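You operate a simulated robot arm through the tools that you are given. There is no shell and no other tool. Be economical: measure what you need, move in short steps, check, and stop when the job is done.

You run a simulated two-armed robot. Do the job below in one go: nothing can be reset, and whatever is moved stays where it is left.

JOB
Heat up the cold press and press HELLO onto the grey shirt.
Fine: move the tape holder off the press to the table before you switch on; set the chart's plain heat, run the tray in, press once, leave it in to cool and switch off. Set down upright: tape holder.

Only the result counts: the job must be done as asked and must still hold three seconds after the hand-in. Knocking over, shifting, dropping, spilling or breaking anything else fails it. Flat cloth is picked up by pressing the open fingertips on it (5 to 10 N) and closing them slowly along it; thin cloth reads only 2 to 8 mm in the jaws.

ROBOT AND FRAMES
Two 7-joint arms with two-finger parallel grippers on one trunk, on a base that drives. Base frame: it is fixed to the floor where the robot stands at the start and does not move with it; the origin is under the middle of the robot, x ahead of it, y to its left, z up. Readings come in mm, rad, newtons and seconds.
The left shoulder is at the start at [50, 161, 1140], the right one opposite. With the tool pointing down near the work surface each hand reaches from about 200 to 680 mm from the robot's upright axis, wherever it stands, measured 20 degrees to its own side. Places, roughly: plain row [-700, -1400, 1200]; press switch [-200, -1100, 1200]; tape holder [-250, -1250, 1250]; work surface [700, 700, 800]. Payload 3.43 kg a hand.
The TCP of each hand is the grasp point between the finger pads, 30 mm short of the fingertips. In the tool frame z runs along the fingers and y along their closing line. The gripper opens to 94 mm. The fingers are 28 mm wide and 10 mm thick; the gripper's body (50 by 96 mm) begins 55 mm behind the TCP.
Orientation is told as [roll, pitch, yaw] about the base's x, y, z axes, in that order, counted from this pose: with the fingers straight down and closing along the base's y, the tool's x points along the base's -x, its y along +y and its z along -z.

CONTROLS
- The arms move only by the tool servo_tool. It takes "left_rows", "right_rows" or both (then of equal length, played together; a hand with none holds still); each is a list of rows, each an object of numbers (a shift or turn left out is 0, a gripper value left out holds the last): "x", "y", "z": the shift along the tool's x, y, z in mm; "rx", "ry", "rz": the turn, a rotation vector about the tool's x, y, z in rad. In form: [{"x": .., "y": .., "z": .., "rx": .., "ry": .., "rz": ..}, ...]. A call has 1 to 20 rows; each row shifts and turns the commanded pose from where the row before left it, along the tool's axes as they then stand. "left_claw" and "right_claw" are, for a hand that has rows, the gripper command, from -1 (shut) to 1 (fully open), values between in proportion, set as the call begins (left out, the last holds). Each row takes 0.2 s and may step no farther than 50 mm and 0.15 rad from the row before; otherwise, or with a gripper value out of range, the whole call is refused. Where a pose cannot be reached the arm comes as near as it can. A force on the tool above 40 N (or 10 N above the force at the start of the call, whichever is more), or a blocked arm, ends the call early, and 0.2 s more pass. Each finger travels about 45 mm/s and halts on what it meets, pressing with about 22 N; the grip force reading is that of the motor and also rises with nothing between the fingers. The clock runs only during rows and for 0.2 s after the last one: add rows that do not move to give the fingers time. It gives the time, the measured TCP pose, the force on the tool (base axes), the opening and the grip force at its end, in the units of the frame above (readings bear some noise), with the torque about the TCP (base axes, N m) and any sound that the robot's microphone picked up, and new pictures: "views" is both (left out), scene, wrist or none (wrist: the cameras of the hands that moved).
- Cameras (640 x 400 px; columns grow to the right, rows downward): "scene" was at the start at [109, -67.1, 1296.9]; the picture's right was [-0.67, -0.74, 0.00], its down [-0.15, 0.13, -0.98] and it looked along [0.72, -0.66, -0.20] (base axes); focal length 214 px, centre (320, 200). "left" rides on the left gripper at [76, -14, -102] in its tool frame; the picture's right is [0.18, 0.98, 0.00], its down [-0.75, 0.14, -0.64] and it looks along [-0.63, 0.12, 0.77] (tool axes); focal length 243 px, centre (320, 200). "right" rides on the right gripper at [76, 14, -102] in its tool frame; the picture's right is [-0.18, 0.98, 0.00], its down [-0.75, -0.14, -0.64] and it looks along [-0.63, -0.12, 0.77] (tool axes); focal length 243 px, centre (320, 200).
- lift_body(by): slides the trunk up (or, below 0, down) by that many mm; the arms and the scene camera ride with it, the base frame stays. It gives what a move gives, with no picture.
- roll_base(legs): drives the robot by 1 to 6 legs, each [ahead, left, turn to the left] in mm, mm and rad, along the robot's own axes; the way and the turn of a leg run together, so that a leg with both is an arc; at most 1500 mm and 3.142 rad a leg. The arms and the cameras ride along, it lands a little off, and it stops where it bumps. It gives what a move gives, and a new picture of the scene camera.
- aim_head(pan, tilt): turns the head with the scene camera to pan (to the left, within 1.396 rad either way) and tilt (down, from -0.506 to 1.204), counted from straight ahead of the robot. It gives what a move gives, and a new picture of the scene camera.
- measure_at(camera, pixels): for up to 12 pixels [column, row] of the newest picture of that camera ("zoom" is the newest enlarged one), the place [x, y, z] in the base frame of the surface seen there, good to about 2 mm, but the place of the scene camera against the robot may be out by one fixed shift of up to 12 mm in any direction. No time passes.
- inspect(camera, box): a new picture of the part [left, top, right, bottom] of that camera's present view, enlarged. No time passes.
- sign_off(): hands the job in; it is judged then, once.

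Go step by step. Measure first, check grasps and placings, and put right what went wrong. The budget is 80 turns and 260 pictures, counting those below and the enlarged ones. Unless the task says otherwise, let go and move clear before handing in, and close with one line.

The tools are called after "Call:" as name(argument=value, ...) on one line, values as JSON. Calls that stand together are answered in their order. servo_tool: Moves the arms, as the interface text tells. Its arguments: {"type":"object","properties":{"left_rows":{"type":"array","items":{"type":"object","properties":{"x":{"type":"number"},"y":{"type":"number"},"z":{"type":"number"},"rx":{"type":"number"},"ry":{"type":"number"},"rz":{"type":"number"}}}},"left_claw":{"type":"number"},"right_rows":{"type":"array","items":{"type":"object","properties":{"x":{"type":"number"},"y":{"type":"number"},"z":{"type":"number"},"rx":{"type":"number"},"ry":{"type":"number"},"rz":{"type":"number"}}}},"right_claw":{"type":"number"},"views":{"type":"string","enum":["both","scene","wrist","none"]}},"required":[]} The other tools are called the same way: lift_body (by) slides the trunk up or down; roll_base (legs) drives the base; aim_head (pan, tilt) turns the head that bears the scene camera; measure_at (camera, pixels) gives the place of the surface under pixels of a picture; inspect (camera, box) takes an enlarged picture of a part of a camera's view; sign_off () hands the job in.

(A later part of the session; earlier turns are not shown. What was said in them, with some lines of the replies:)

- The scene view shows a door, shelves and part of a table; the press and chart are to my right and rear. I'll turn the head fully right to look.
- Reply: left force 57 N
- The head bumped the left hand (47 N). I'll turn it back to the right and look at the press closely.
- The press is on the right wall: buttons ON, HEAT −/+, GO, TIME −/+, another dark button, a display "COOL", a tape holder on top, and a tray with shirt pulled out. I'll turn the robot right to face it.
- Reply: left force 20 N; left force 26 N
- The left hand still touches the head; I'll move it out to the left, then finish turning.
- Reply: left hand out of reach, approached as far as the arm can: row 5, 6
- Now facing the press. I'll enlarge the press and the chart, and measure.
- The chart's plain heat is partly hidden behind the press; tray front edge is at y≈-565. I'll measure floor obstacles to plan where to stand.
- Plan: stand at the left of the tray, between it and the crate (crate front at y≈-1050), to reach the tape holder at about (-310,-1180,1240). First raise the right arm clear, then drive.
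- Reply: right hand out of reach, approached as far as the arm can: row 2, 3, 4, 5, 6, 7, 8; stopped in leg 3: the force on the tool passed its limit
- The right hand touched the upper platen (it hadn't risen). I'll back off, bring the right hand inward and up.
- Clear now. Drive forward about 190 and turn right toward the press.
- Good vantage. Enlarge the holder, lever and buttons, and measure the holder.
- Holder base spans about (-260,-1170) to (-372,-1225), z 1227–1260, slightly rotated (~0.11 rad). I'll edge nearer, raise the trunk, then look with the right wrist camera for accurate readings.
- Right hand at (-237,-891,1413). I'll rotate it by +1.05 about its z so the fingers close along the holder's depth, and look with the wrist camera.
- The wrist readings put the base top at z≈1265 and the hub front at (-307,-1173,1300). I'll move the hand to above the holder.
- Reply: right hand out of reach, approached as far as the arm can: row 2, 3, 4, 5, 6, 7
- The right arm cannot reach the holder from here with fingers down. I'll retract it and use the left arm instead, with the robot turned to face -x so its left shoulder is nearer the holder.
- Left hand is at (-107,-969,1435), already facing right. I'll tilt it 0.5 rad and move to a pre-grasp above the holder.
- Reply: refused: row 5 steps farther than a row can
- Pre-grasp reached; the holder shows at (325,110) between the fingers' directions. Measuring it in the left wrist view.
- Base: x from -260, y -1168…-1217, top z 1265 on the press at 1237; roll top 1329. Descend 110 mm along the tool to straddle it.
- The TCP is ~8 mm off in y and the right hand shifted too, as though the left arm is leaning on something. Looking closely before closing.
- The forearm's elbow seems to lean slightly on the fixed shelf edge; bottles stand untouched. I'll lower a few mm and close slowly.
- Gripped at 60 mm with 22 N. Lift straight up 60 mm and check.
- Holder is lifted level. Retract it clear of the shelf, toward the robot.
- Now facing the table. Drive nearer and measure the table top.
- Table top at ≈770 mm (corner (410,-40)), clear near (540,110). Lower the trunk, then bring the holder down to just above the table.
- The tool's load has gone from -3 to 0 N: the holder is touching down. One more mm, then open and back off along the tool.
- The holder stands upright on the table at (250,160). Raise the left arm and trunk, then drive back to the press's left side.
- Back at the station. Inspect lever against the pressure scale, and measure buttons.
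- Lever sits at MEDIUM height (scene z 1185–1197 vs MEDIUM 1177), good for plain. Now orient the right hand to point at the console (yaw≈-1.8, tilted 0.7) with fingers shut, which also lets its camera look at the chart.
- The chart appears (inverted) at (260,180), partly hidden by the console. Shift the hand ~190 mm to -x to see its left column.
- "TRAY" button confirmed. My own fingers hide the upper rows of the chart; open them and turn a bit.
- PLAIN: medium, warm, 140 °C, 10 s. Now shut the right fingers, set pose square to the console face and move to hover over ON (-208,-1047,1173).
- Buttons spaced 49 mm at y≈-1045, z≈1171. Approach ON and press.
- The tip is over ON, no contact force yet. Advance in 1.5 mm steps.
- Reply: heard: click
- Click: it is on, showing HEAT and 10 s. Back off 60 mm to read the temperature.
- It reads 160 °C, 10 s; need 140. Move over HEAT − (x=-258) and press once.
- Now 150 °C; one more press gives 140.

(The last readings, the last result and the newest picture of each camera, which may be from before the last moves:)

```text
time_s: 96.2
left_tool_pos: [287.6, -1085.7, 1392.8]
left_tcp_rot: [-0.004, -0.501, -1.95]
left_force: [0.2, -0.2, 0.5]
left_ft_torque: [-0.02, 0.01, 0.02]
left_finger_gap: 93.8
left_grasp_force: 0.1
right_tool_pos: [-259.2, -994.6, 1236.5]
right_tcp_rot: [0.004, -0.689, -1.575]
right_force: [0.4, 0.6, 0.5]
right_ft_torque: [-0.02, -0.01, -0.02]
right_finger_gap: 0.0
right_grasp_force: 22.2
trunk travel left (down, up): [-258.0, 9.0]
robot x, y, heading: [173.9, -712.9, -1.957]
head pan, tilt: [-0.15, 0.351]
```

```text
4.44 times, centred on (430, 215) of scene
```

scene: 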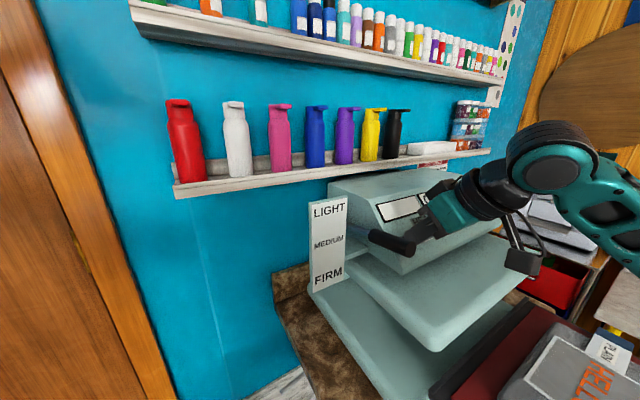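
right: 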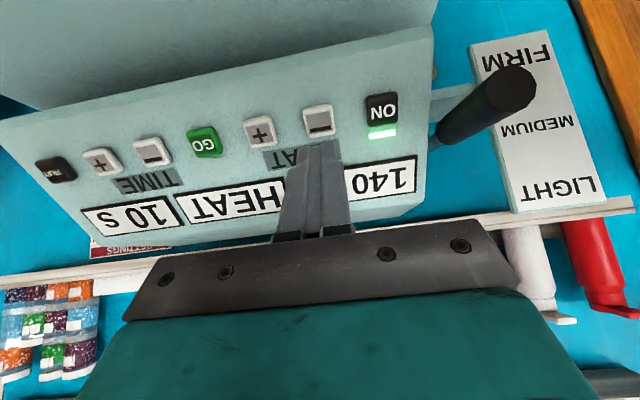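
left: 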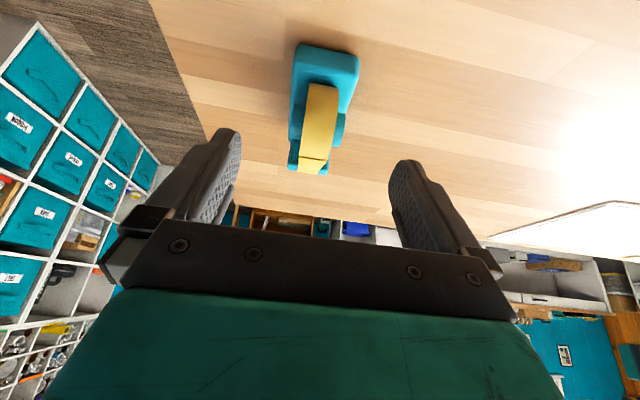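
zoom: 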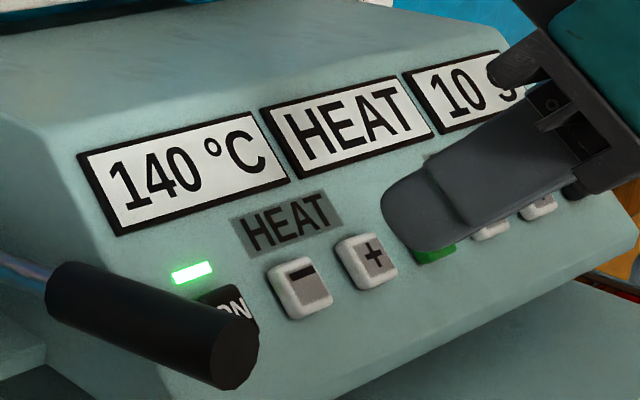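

140 °C and 10 s set; middle display HEAT = warming. Move to hover over TRAY and wait.

Call:
servo_tool(right_rows=[{"z": -20}, {"y": -41}, {"y": -41}, {"y": -41}, {"y": -41}, {"y": -41}, {"y": -41}, {}, {}, {}, {}, {}, {}, {}, {}, {}, {}, {}, {}, {}], views="wrist")

Call:
servo_tool(right_rows=[{}, {}, {}, {}, {}, {}, {}, {}, {}, {}, {}, {}, {}, {}, {}, {}, {}, {}, {}, {}], views="none")

Call:
servo_tool(right_rows=[{}, {}, {}, {}, {}, {}, {}, {}, {}, {}, {}, {}, {}, {}, {}, {}, {}, {}, {}, {}], views="scene")

```text
time_s: 100.4
left_tool_pos: [287.0, -1086.4, 1392.5]
left_tcp_rot: [-0.003, -0.5, -1.95]
left_force: [0.6, 0.1, 0.6]
left_ft_torque: [0.03, 0.03, 0.01]
left_finger_gap: 93.9
left_grasp_force: 0.0
right_tool_pos: [-503.3, -982.2, 1254.7]
right_tcp_rot: [0.001, -0.689, -1.576]
right_force: [-0.2, 0.4, -0.3]
right_ft_torque: [0.0, 0.04, -0.03]
right_finger_gap: 0.0
right_grasp_force: 22.1
trunk travel left (down, up): [-258.0, 9.0]
robot x, y, heading: [174.1, -718.2, -1.952]
head pan, tilt: [-0.15, 0.351]
```

right: 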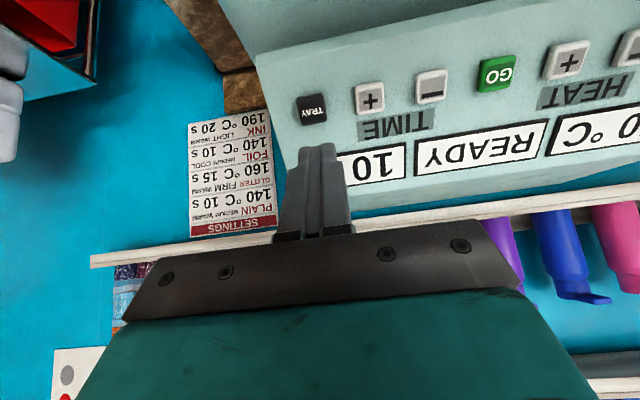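

```text
time_s: 104.6
left_tool_pos: [287.4, -1085.1, 1392.8]
left_tcp_rot: [-0.004, -0.503, -1.95]
left_force: [0.7, 0.1, -0.4]
left_ft_torque: [-0.01, 0.03, -0.02]
left_finger_gap: 93.9
left_grasp_force: 0.1
right_tool_pos: [-504.2, -981.7, 1255.3]
right_tcp_rot: [0.0, -0.688, -1.574]
right_force: [0.0, -0.9, 0.4]
right_ft_torque: [-0.01, -0.02, 0.0]
right_finger_gap: 0.0
right_grasp_force: 22.3
trunk travel left (down, up): [-258.0, 9.0]
robot x, y, heading: [167.0, -715.4, -1.956]
head pan, tilt: [-0.15, 0.351]
```

```text
time_s: 108.8
left_tool_pos: [287.9, -1085.7, 1393.4]
left_tcp_rot: [-0.004, -0.503, -1.95]
left_force: [0.2, -0.2, -0.2]
left_ft_torque: [-0.01, -0.01, -0.03]
left_finger_gap: 94.1
left_grasp_force: 0.1
right_tool_pos: [-502.7, -982.5, 1254.3]
right_tcp_rot: [0.003, -0.688, -1.577]
right_force: [0.1, -0.5, 0.6]
right_ft_torque: [0.0, 0.0, 0.0]
right_finger_gap: 0.0
right_grasp_force: 22.3
trunk travel left (down, up): [-258.0, 9.0]
robot x, y, heading: [174.0, -714.3, -1.953]
head pan, tilt: [-0.15, 0.351]
```

scene: 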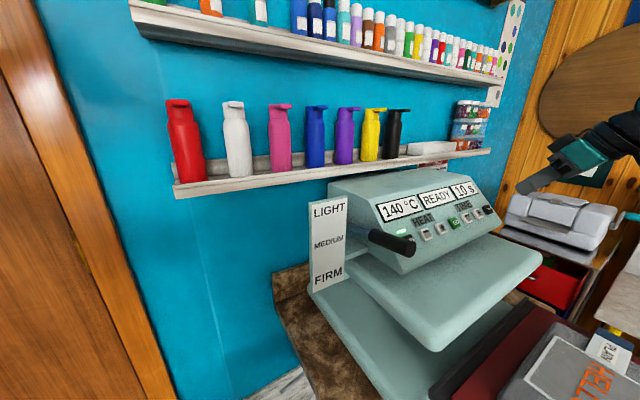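

READY. Press TRAY (x=-505).

Call:
servo_tool(right_rows=[{"z": 35, "y": -1.5}, {"z": 30}, {"z": 8}, {"z": 3}, {"z": 1.5}, {"z": 1}, {}, {"z": -20}, {"z": -40}])

```text
time_s: 110.8
left_tool_pos: [288.4, -1083.8, 1393.2]
left_tcp_rot: [-0.003, -0.5, -1.948]
left_force: [0.0, -0.8, 1.1]
left_ft_torque: [-0.02, 0.0, 0.03]
left_finger_gap: 93.8
left_grasp_force: 0.0
right_tool_pos: [-504.3, -991.5, 1240.8]
right_tcp_rot: [0.003, -0.69, -1.576]
right_force: [0.6, 0.7, -0.3]
right_ft_torque: [-0.01, 0.04, 0.01]
right_finger_gap: 0.0
right_grasp_force: 22.0
trunk travel left (down, up): [-258.0, 9.0]
robot x, y, heading: [172.2, -717.7, -1.954]
head pan, tilt: [-0.15, 0.351]
```

scene: 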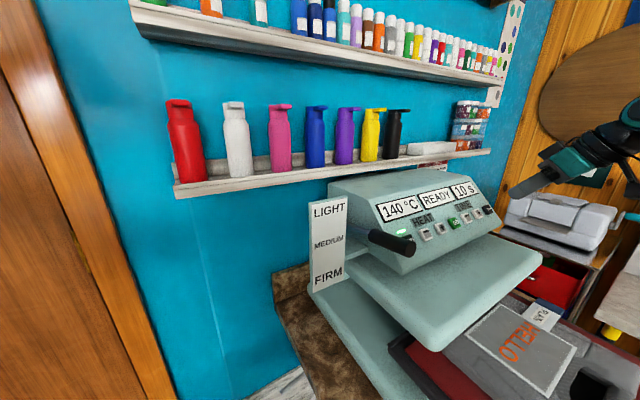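
right: 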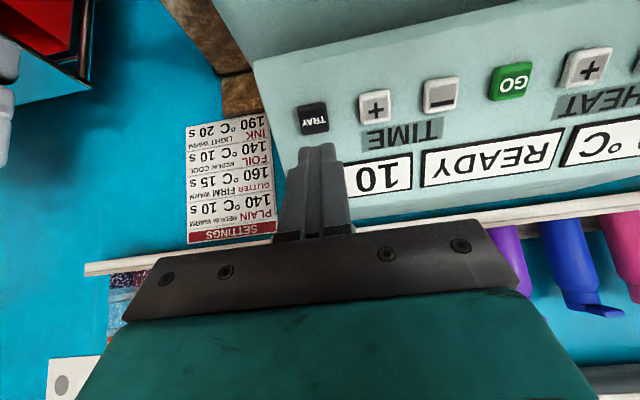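

The tray is moving in. Move to hover over GO (x=-356) while it runs in, and check.

Call:
servo_tool(right_rows=[{"y": 37}, {"y": 37}, {"y": 37}, {"y": 37}, {}, {}, {}, {}, {}, {}, {}, {}, {}, {}])

```text
time_s: 113.8
left_tool_pos: [287.4, -1085.9, 1392.9]
left_tcp_rot: [-0.005, -0.501, -1.949]
left_force: [-0.7, 0.6, 0.3]
left_ft_torque: [0.02, 0.03, 0.03]
left_finger_gap: 94.1
left_grasp_force: 0.0
right_tool_pos: [-357.4, -993.7, 1238.3]
right_tcp_rot: [0.005, -0.69, -1.576]
right_force: [0.2, -0.4, 0.0]
right_ft_torque: [0.0, 0.0, 0.01]
right_finger_gap: 0.0
right_grasp_force: 22.1
trunk travel left (down, up): [-258.0, 9.0]
robot x, y, heading: [175.5, -715.2, -1.953]
head pan, tilt: [-0.15, 0.351]
```

scene: 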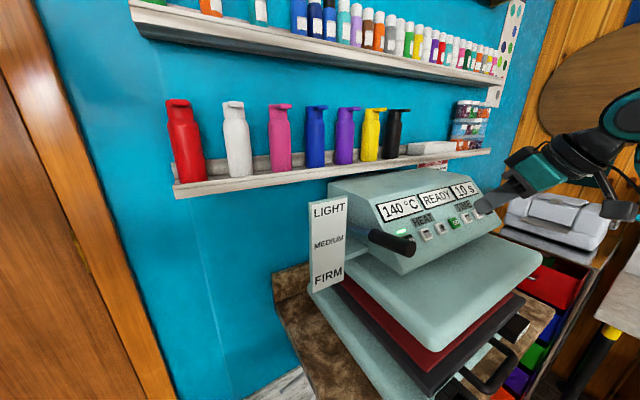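
right: 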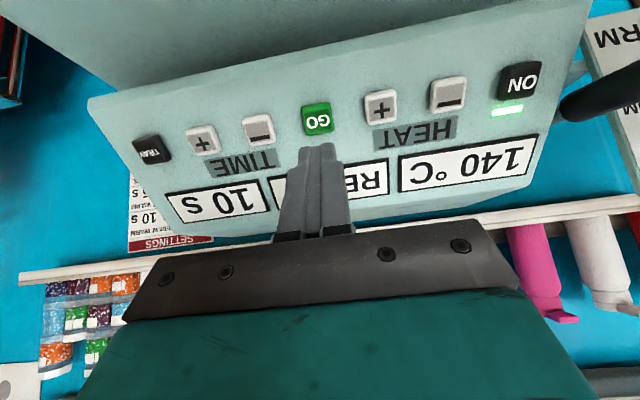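

Tray is nearly/fully in. Check it has stopped.

Call:
measure_at(camera="scene", pixels=[[430, 368], [480, 385], [430, 345], [515, 330]])

Call:
servo_tool(right_rows=[{}, {}, {}, {}, {}, {}, {}, {}, {}, {}], views="scene")

Call:
measure_at(camera="scene", pixels=[[430, 368], [480, 385], [430, 345], [515, 330]])

```text
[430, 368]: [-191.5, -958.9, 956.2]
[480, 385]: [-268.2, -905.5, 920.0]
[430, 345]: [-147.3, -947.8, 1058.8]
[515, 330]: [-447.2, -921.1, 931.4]
```

```text
time_s: 116.0
left_tool_pos: [287.2, -1086.3, 1393.9]
left_tcp_rot: [-0.004, -0.5, -1.95]
left_force: [0.2, 0.6, 0.3]
left_ft_torque: [0.0, 0.03, 0.01]
left_finger_gap: 94.0
left_grasp_force: 0.0
right_tool_pos: [-358.3, -994.3, 1239.1]
right_tcp_rot: [0.001, -0.689, -1.576]
right_force: [0.3, 0.0, -0.2]
right_ft_torque: [0.0, -0.02, -0.01]
right_finger_gap: 0.0
right_grasp_force: 22.0
trunk travel left (down, up): [-258.0, 9.0]
robot x, y, heading: [172.4, -715.3, -1.957]
head pan, tilt: [-0.15, 0.351]
```

scene: 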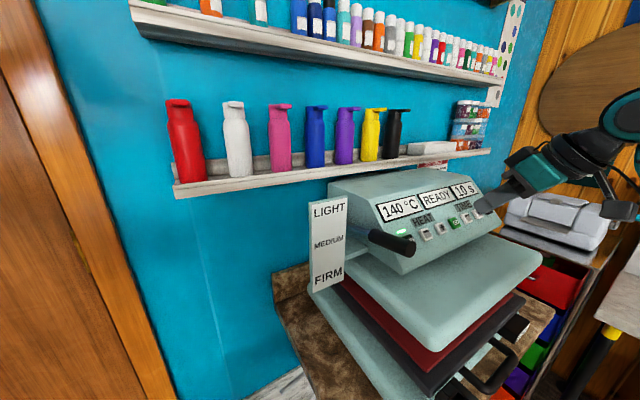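

```text
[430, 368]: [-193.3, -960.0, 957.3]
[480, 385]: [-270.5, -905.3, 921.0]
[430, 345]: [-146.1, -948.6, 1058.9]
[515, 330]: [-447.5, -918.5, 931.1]
```

Tray is in and still; display READY at 140 °C. Press GO once.

Call:
servo_tool(right_rows=[{"y": 2, "z": 35}, {"z": 14}, {"z": 5}, {"z": 3}, {"z": 1.5}, {"z": 1}, {}, {"z": -20}, {"z": -40}])

```text
time_s: 118.0
left_tool_pos: [287.1, -1084.9, 1393.8]
left_tcp_rot: [-0.003, -0.5, -1.95]
left_force: [-0.5, 0.0, -0.7]
left_ft_torque: [-0.01, 0.01, 0.02]
left_finger_gap: 93.9
left_grasp_force: 0.0
right_tool_pos: [-356.3, -994.3, 1240.1]
right_tcp_rot: [0.003, -0.69, -1.576]
right_force: [0.3, -0.1, 1.0]
right_ft_torque: [0.02, 0.01, 0.0]
right_finger_gap: 0.1
right_grasp_force: 22.0
trunk travel left (down, up): [-258.0, 9.0]
robot x, y, heading: [176.2, -713.5, -1.952]
head pan, tilt: [-0.15, 0.351]
```

scene: 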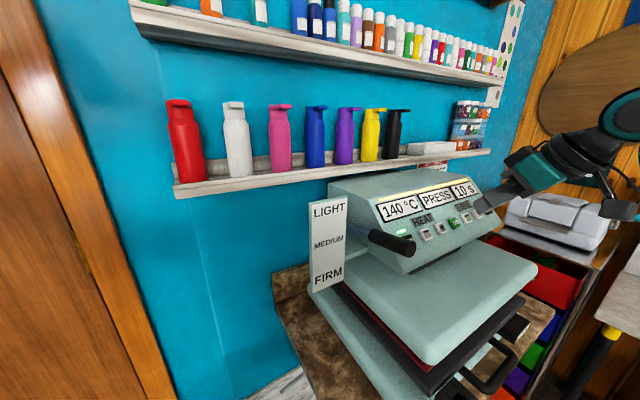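
right: 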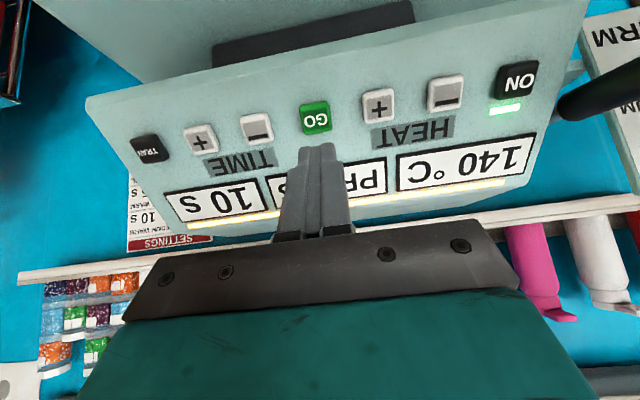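

Pressing (display PRESS). Move the hand to hover over ON while the 10 s run.

Call:
servo_tool(right_rows=[{"y": 37}, {"y": 37}, {"y": 37}, {"y": 36}, {}, {}, {}, {}, {}, {}, {}, {}, {}, {}, {}, {}, {}, {}, {}, {}], views="none")

Call:
servo_tool(right_rows=[{}, {}, {}, {}, {}, {}, {}, {}, {}, {}, {}, {}, {}, {}, {}, {}, {}, {}, {}, {}], views="none")

Call:
servo_tool(right_rows=[{}, {}, {}, {}, {}, {}, {}, {}, {}, {}, {}, {}], views="both")

```text
time_s: 122.2
left_tool_pos: [288.1, -1085.9, 1393.3]
left_tcp_rot: [-0.003, -0.5, -1.95]
left_force: [0.1, 0.2, 0.0]
left_ft_torque: [-0.02, 0.0, 0.01]
left_finger_gap: 94.0
left_grasp_force: 0.1
right_tool_pos: [-208.8, -992.5, 1239.7]
right_tcp_rot: [0.003, -0.689, -1.577]
right_force: [0.1, 0.3, 0.3]
right_ft_torque: [0.02, -0.04, 0.0]
right_finger_gap: 0.0
right_grasp_force: 22.1
trunk travel left (down, up): [-258.0, 9.0]
robot x, y, heading: [171.4, -714.9, -1.953]
head pan, tilt: [-0.15, 0.351]
```

```text
time_s: 126.4
left_tool_pos: [287.5, -1085.6, 1393.0]
left_tcp_rot: [-0.004, -0.501, -1.951]
left_force: [0.5, 0.8, -0.5]
left_ft_torque: [0.05, -0.01, 0.0]
left_finger_gap: 94.1
left_grasp_force: 0.0
right_tool_pos: [-208.9, -993.3, 1239.6]
right_tcp_rot: [0.002, -0.691, -1.575]
right_force: [-0.2, 0.3, 0.8]
right_ft_torque: [-0.02, -0.01, 0.01]
right_finger_gap: 0.1
right_grasp_force: 21.9
trunk travel left (down, up): [-258.0, 9.0]
robot x, y, heading: [175.8, -715.6, -1.952]
head pan, tilt: [-0.15, 0.351]
```

```text
time_s: 129.0
left_tool_pos: [287.9, -1085.9, 1394.0]
left_tcp_rot: [-0.003, -0.502, -1.95]
left_force: [-0.1, 0.2, 0.7]
left_ft_torque: [0.02, 0.02, 0.01]
left_finger_gap: 94.0
left_grasp_force: 0.1
right_tool_pos: [-209.0, -994.0, 1239.9]
right_tcp_rot: [0.002, -0.691, -1.575]
right_force: [-0.2, 0.3, 0.4]
right_ft_torque: [-0.04, 0.02, -0.02]
right_finger_gap: 0.0
right_grasp_force: 21.7
trunk travel left (down, up): [-258.0, 9.0]
robot x, y, heading: [171.6, -713.2, -1.951]
head pan, tilt: [-0.15, 0.351]
```

scene: 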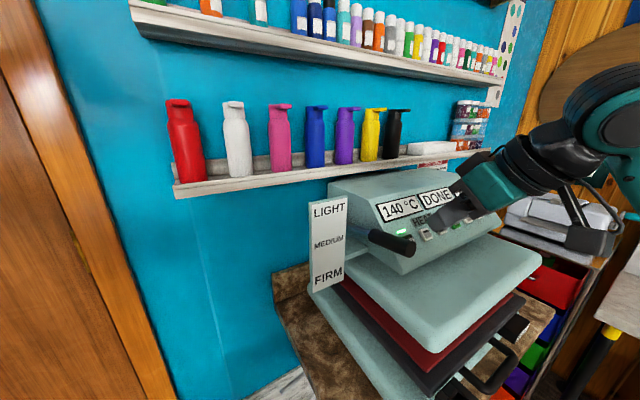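
right: 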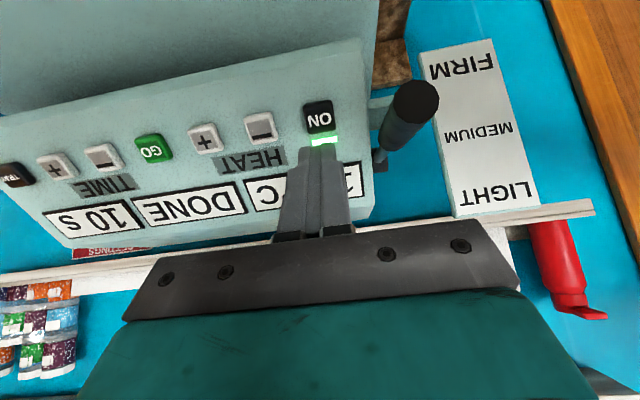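

DONE: the platen has opened. Leave the tray in, and press ON to switch off.

Call:
servo_tool(right_rows=[{"y": -1, "z": 35}, {"z": 14}, {"z": 5}, {"z": 3}, {"z": 1.5}, {"z": 1}, {}, {"z": -20}, {"z": -40}, {"z": -40}])

Call:
inspect(camera="scene", box=[360, 170, 560, 400])

```text
time_s: 131.2
left_tool_pos: [288.1, -1085.6, 1393.4]
left_tcp_rot: [-0.002, -0.502, -1.95]
left_force: [-0.3, 0.5, 0.1]
left_ft_torque: [0.01, -0.01, 0.02]
left_finger_gap: 94.2
left_grasp_force: 0.2
right_tool_pos: [-208.4, -966.0, 1270.7]
right_tcp_rot: [0.003, -0.688, -1.577]
right_force: [-0.4, 1.2, -0.5]
right_ft_torque: [0.02, -0.04, 0.03]
right_finger_gap: 0.0
right_grasp_force: 21.9
trunk travel left (down, up): [-258.0, 9.0]
robot x, y, heading: [171.1, -713.1, -1.953]
head pan, tilt: [-0.15, 0.351]
```

scene: 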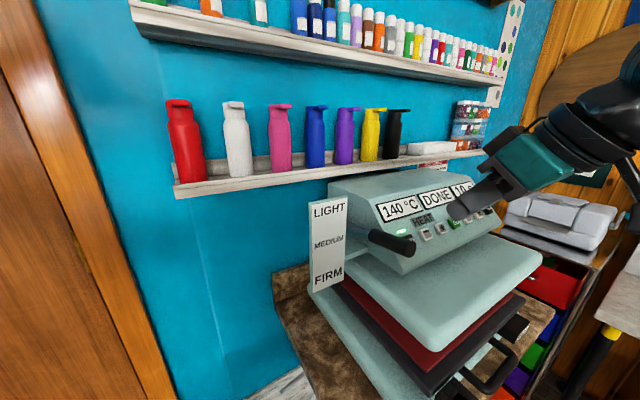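
right: 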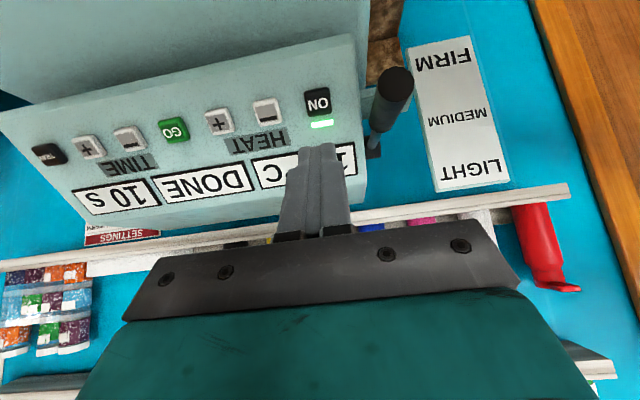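

```text
1.74 times, centred on (460, 285) of scene
```

zoom: 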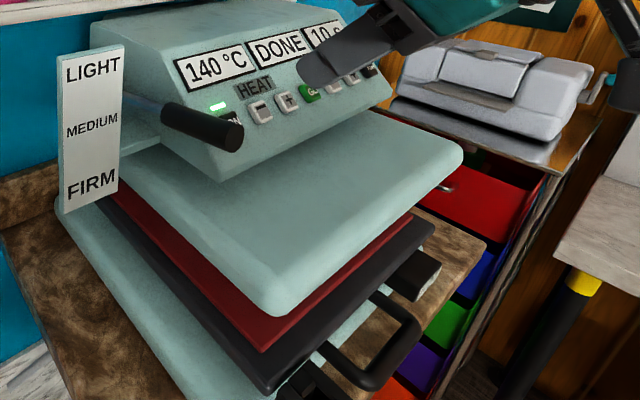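

No click — still on, not deep enough. Press again 2 mm deeper, watching for a click.

Call:
servo_tool(right_rows=[{"z": 40}, {"z": 40}, {"z": 14}, {"z": 4}, {"z": 2}, {"z": 1.5}, {}, {}], views="wrist")

```text
time_s: 133.0
left_tool_pos: [287.3, -1086.7, 1392.6]
left_tcp_rot: [-0.004, -0.5, -1.951]
left_force: [0.3, -1.3, 0.3]
left_ft_torque: [-0.03, -0.02, 0.02]
left_finger_gap: 93.9
left_grasp_force: 0.1
right_tool_pos: [-209.5, -1032.5, 1194.1]
right_tcp_rot: [0.001, -0.689, -1.576]
right_force: [0.9, 0.5, 2.8]
right_ft_torque: [-0.07, 0.0, 0.02]
right_finger_gap: 0.0
right_grasp_force: 21.7
trunk travel left (down, up): [-258.0, 9.0]
robot x, y, heading: [173.7, -715.5, -1.954]
head pan, tilt: [-0.15, 0.351]
heard: click
```

right: 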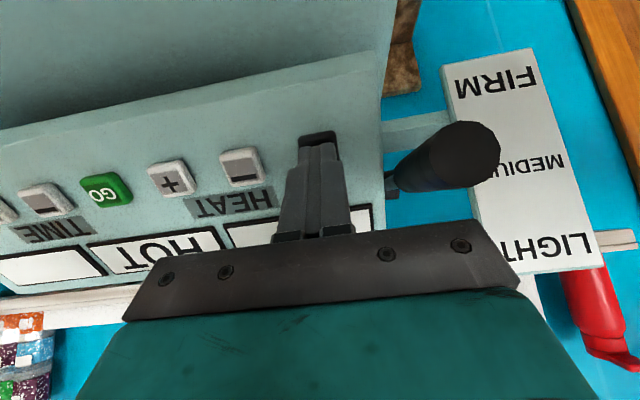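

Click: switched off, display shows HOT (cooling). Back away clear and wait while it cools.

Call:
servo_tool(right_rows=[{"z": -30}, {"z": -40}, {"z": -40}, {"z": -40}, {"x": 30, "z": -20}, {"x": 30, "z": -20}, {}, {}, {}, {}, {}, {}, {}, {}, {}, {}, {}, {}, {}, {}], views="both")

Call:
inspect(camera="scene", box=[360, 170, 560, 400])

```text
time_s: 137.2
left_tool_pos: [288.7, -1084.7, 1393.2]
left_tcp_rot: [-0.004, -0.501, -1.95]
left_force: [1.1, -0.3, 0.7]
left_ft_torque: [0.03, 0.01, 0.04]
left_finger_gap: 93.9
left_grasp_force: 0.1
right_tool_pos: [-209.5, -863.0, 1300.6]
right_tcp_rot: [0.003, -0.692, -1.577]
right_force: [0.5, -0.5, 0.3]
right_ft_torque: [0.02, 0.0, 0.0]
right_finger_gap: 0.0
right_grasp_force: 22.8
trunk travel left (down, up): [-258.0, 9.0]
robot x, y, heading: [173.6, -714.8, -1.955]
head pan, tilt: [-0.15, 0.351]
```

scene: 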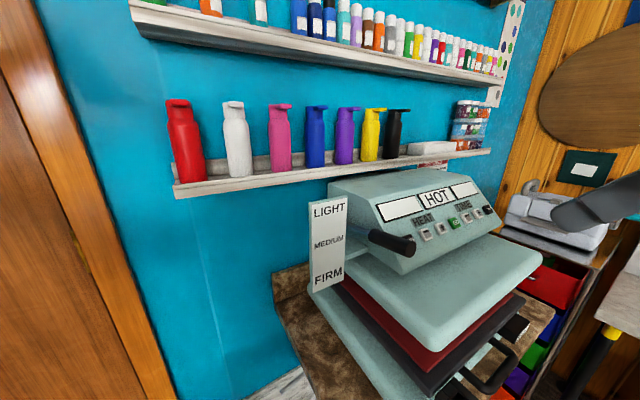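
right: 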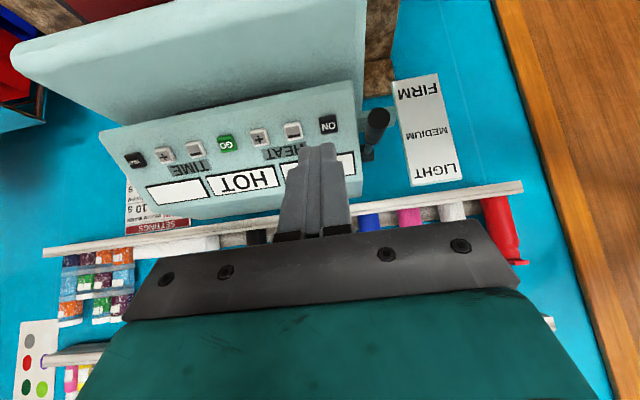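

```text
1.74 times, centred on (460, 285) of scene
```

zoom: 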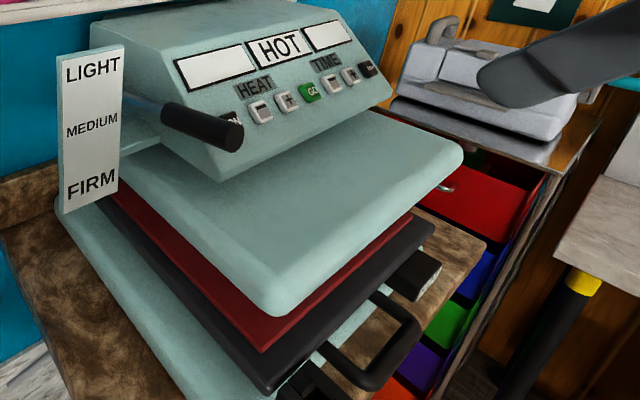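

Off, tray in. I'll wait a while for it to cool before handing in.

Call:
servo_tool(right_rows=[{}, {}, {}, {}, {}, {}, {}, {}, {}, {}, {}, {}, {}, {}, {}, {}, {}, {}, {}, {}], views="none")

Call:
servo_tool(right_rows=[{}, {}, {}, {}, {}, {}, {}, {}, {}, {}, {}, {}, {}, {}, {}, {}, {}, {}, {}, {}], views="none")

Call:
servo_tool(right_rows=[{}, {}, {}, {}, {}, {}, {}, {}, {}, {}, {}, {}, {}, {}, {}, {}, {}, {}, {}, {}], views="none")

Call:
servo_tool(right_rows=[{}, {}, {}, {}, {}, {}, {}, {}, {}, {}, {}, {}, {}, {}, {}, {}, {}, {}, {}, {}], views="scene")

```text
time_s: 141.4
left_tool_pos: [287.0, -1086.4, 1393.3]
left_tcp_rot: [-0.001, -0.499, -1.949]
left_force: [0.0, 0.3, 0.7]
left_ft_torque: [0.04, 0.03, -0.01]
left_finger_gap: 93.7
left_grasp_force: 0.0
right_tool_pos: [-209.5, -864.5, 1300.7]
right_tcp_rot: [0.002, -0.688, -1.578]
right_force: [0.5, 0.9, 0.2]
right_ft_torque: [-0.01, 0.0, 0.01]
right_finger_gap: 0.0
right_grasp_force: 22.4
trunk travel left (down, up): [-258.0, 9.0]
robot x, y, heading: [173.6, -718.6, -1.95]
head pan, tilt: [-0.15, 0.351]
```

```text
time_s: 145.6
left_tool_pos: [286.7, -1084.7, 1392.9]
left_tcp_rot: [-0.004, -0.499, -1.95]
left_force: [0.4, -0.4, -0.4]
left_ft_torque: [0.01, 0.01, -0.01]
left_finger_gap: 94.0
left_grasp_force: 0.0
right_tool_pos: [-210.8, -863.0, 1300.7]
right_tcp_rot: [0.003, -0.69, -1.576]
right_force: [-0.4, -0.4, -0.3]
right_ft_torque: [0.01, -0.01, 0.0]
right_finger_gap: 0.0
right_grasp_force: 22.0
trunk travel left (down, up): [-258.0, 9.0]
robot x, y, heading: [170.1, -715.0, -1.958]
head pan, tilt: [-0.15, 0.351]
```

```text
time_s: 149.8
left_tool_pos: [287.4, -1085.7, 1393.1]
left_tcp_rot: [-0.002, -0.502, -1.95]
left_force: [0.4, -0.2, 0.4]
left_ft_torque: [-0.01, -0.03, 0.01]
left_finger_gap: 94.3
left_grasp_force: 0.0
right_tool_pos: [-210.2, -863.1, 1301.4]
right_tcp_rot: [0.003, -0.689, -1.578]
right_force: [-0.1, -0.6, -0.1]
right_ft_torque: [0.0, -0.01, -0.01]
right_finger_gap: 0.0
right_grasp_force: 22.1
trunk travel left (down, up): [-258.0, 9.0]
robot x, y, heading: [172.8, -715.1, -1.953]
head pan, tilt: [-0.15, 0.351]
```

```text
time_s: 154.0
left_tool_pos: [287.4, -1087.4, 1393.8]
left_tcp_rot: [-0.004, -0.501, -1.948]
left_force: [-0.3, 0.1, -0.2]
left_ft_torque: [-0.02, -0.01, 0.02]
left_finger_gap: 93.9
left_grasp_force: 0.0
right_tool_pos: [-209.0, -864.5, 1300.2]
right_tcp_rot: [0.003, -0.689, -1.578]
right_force: [0.2, 0.1, 0.3]
right_ft_torque: [-0.01, 0.02, -0.01]
right_finger_gap: 0.5
right_grasp_force: 22.5
trunk travel left (down, up): [-258.0, 9.0]
robot x, y, heading: [171.5, -720.0, -1.955]
head pan, tilt: [-0.15, 0.351]
```

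scene: 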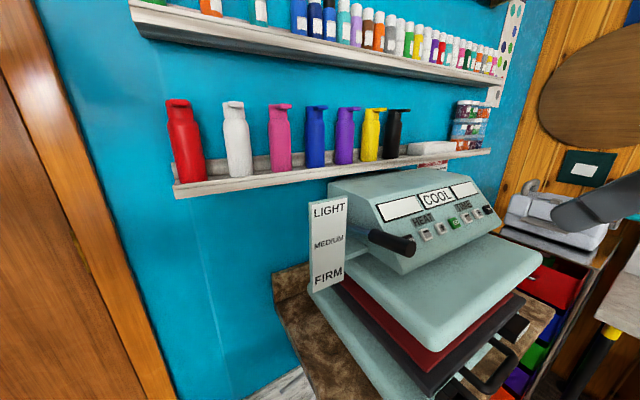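

The display (437,197) now reads COOL, the power light is off, the tray is in, the bottles are undisturbed and both hands are clear. Handing in.

Call:
sign_off()

```text
The job is handed in.
```

HELLO has been pressed once onto the grey shirt at the chart's plain setting: 140 °C, 10 s, medium pressure. The tape holder stands upright on the table, the tray was left in, and the press is off and reads COOL.
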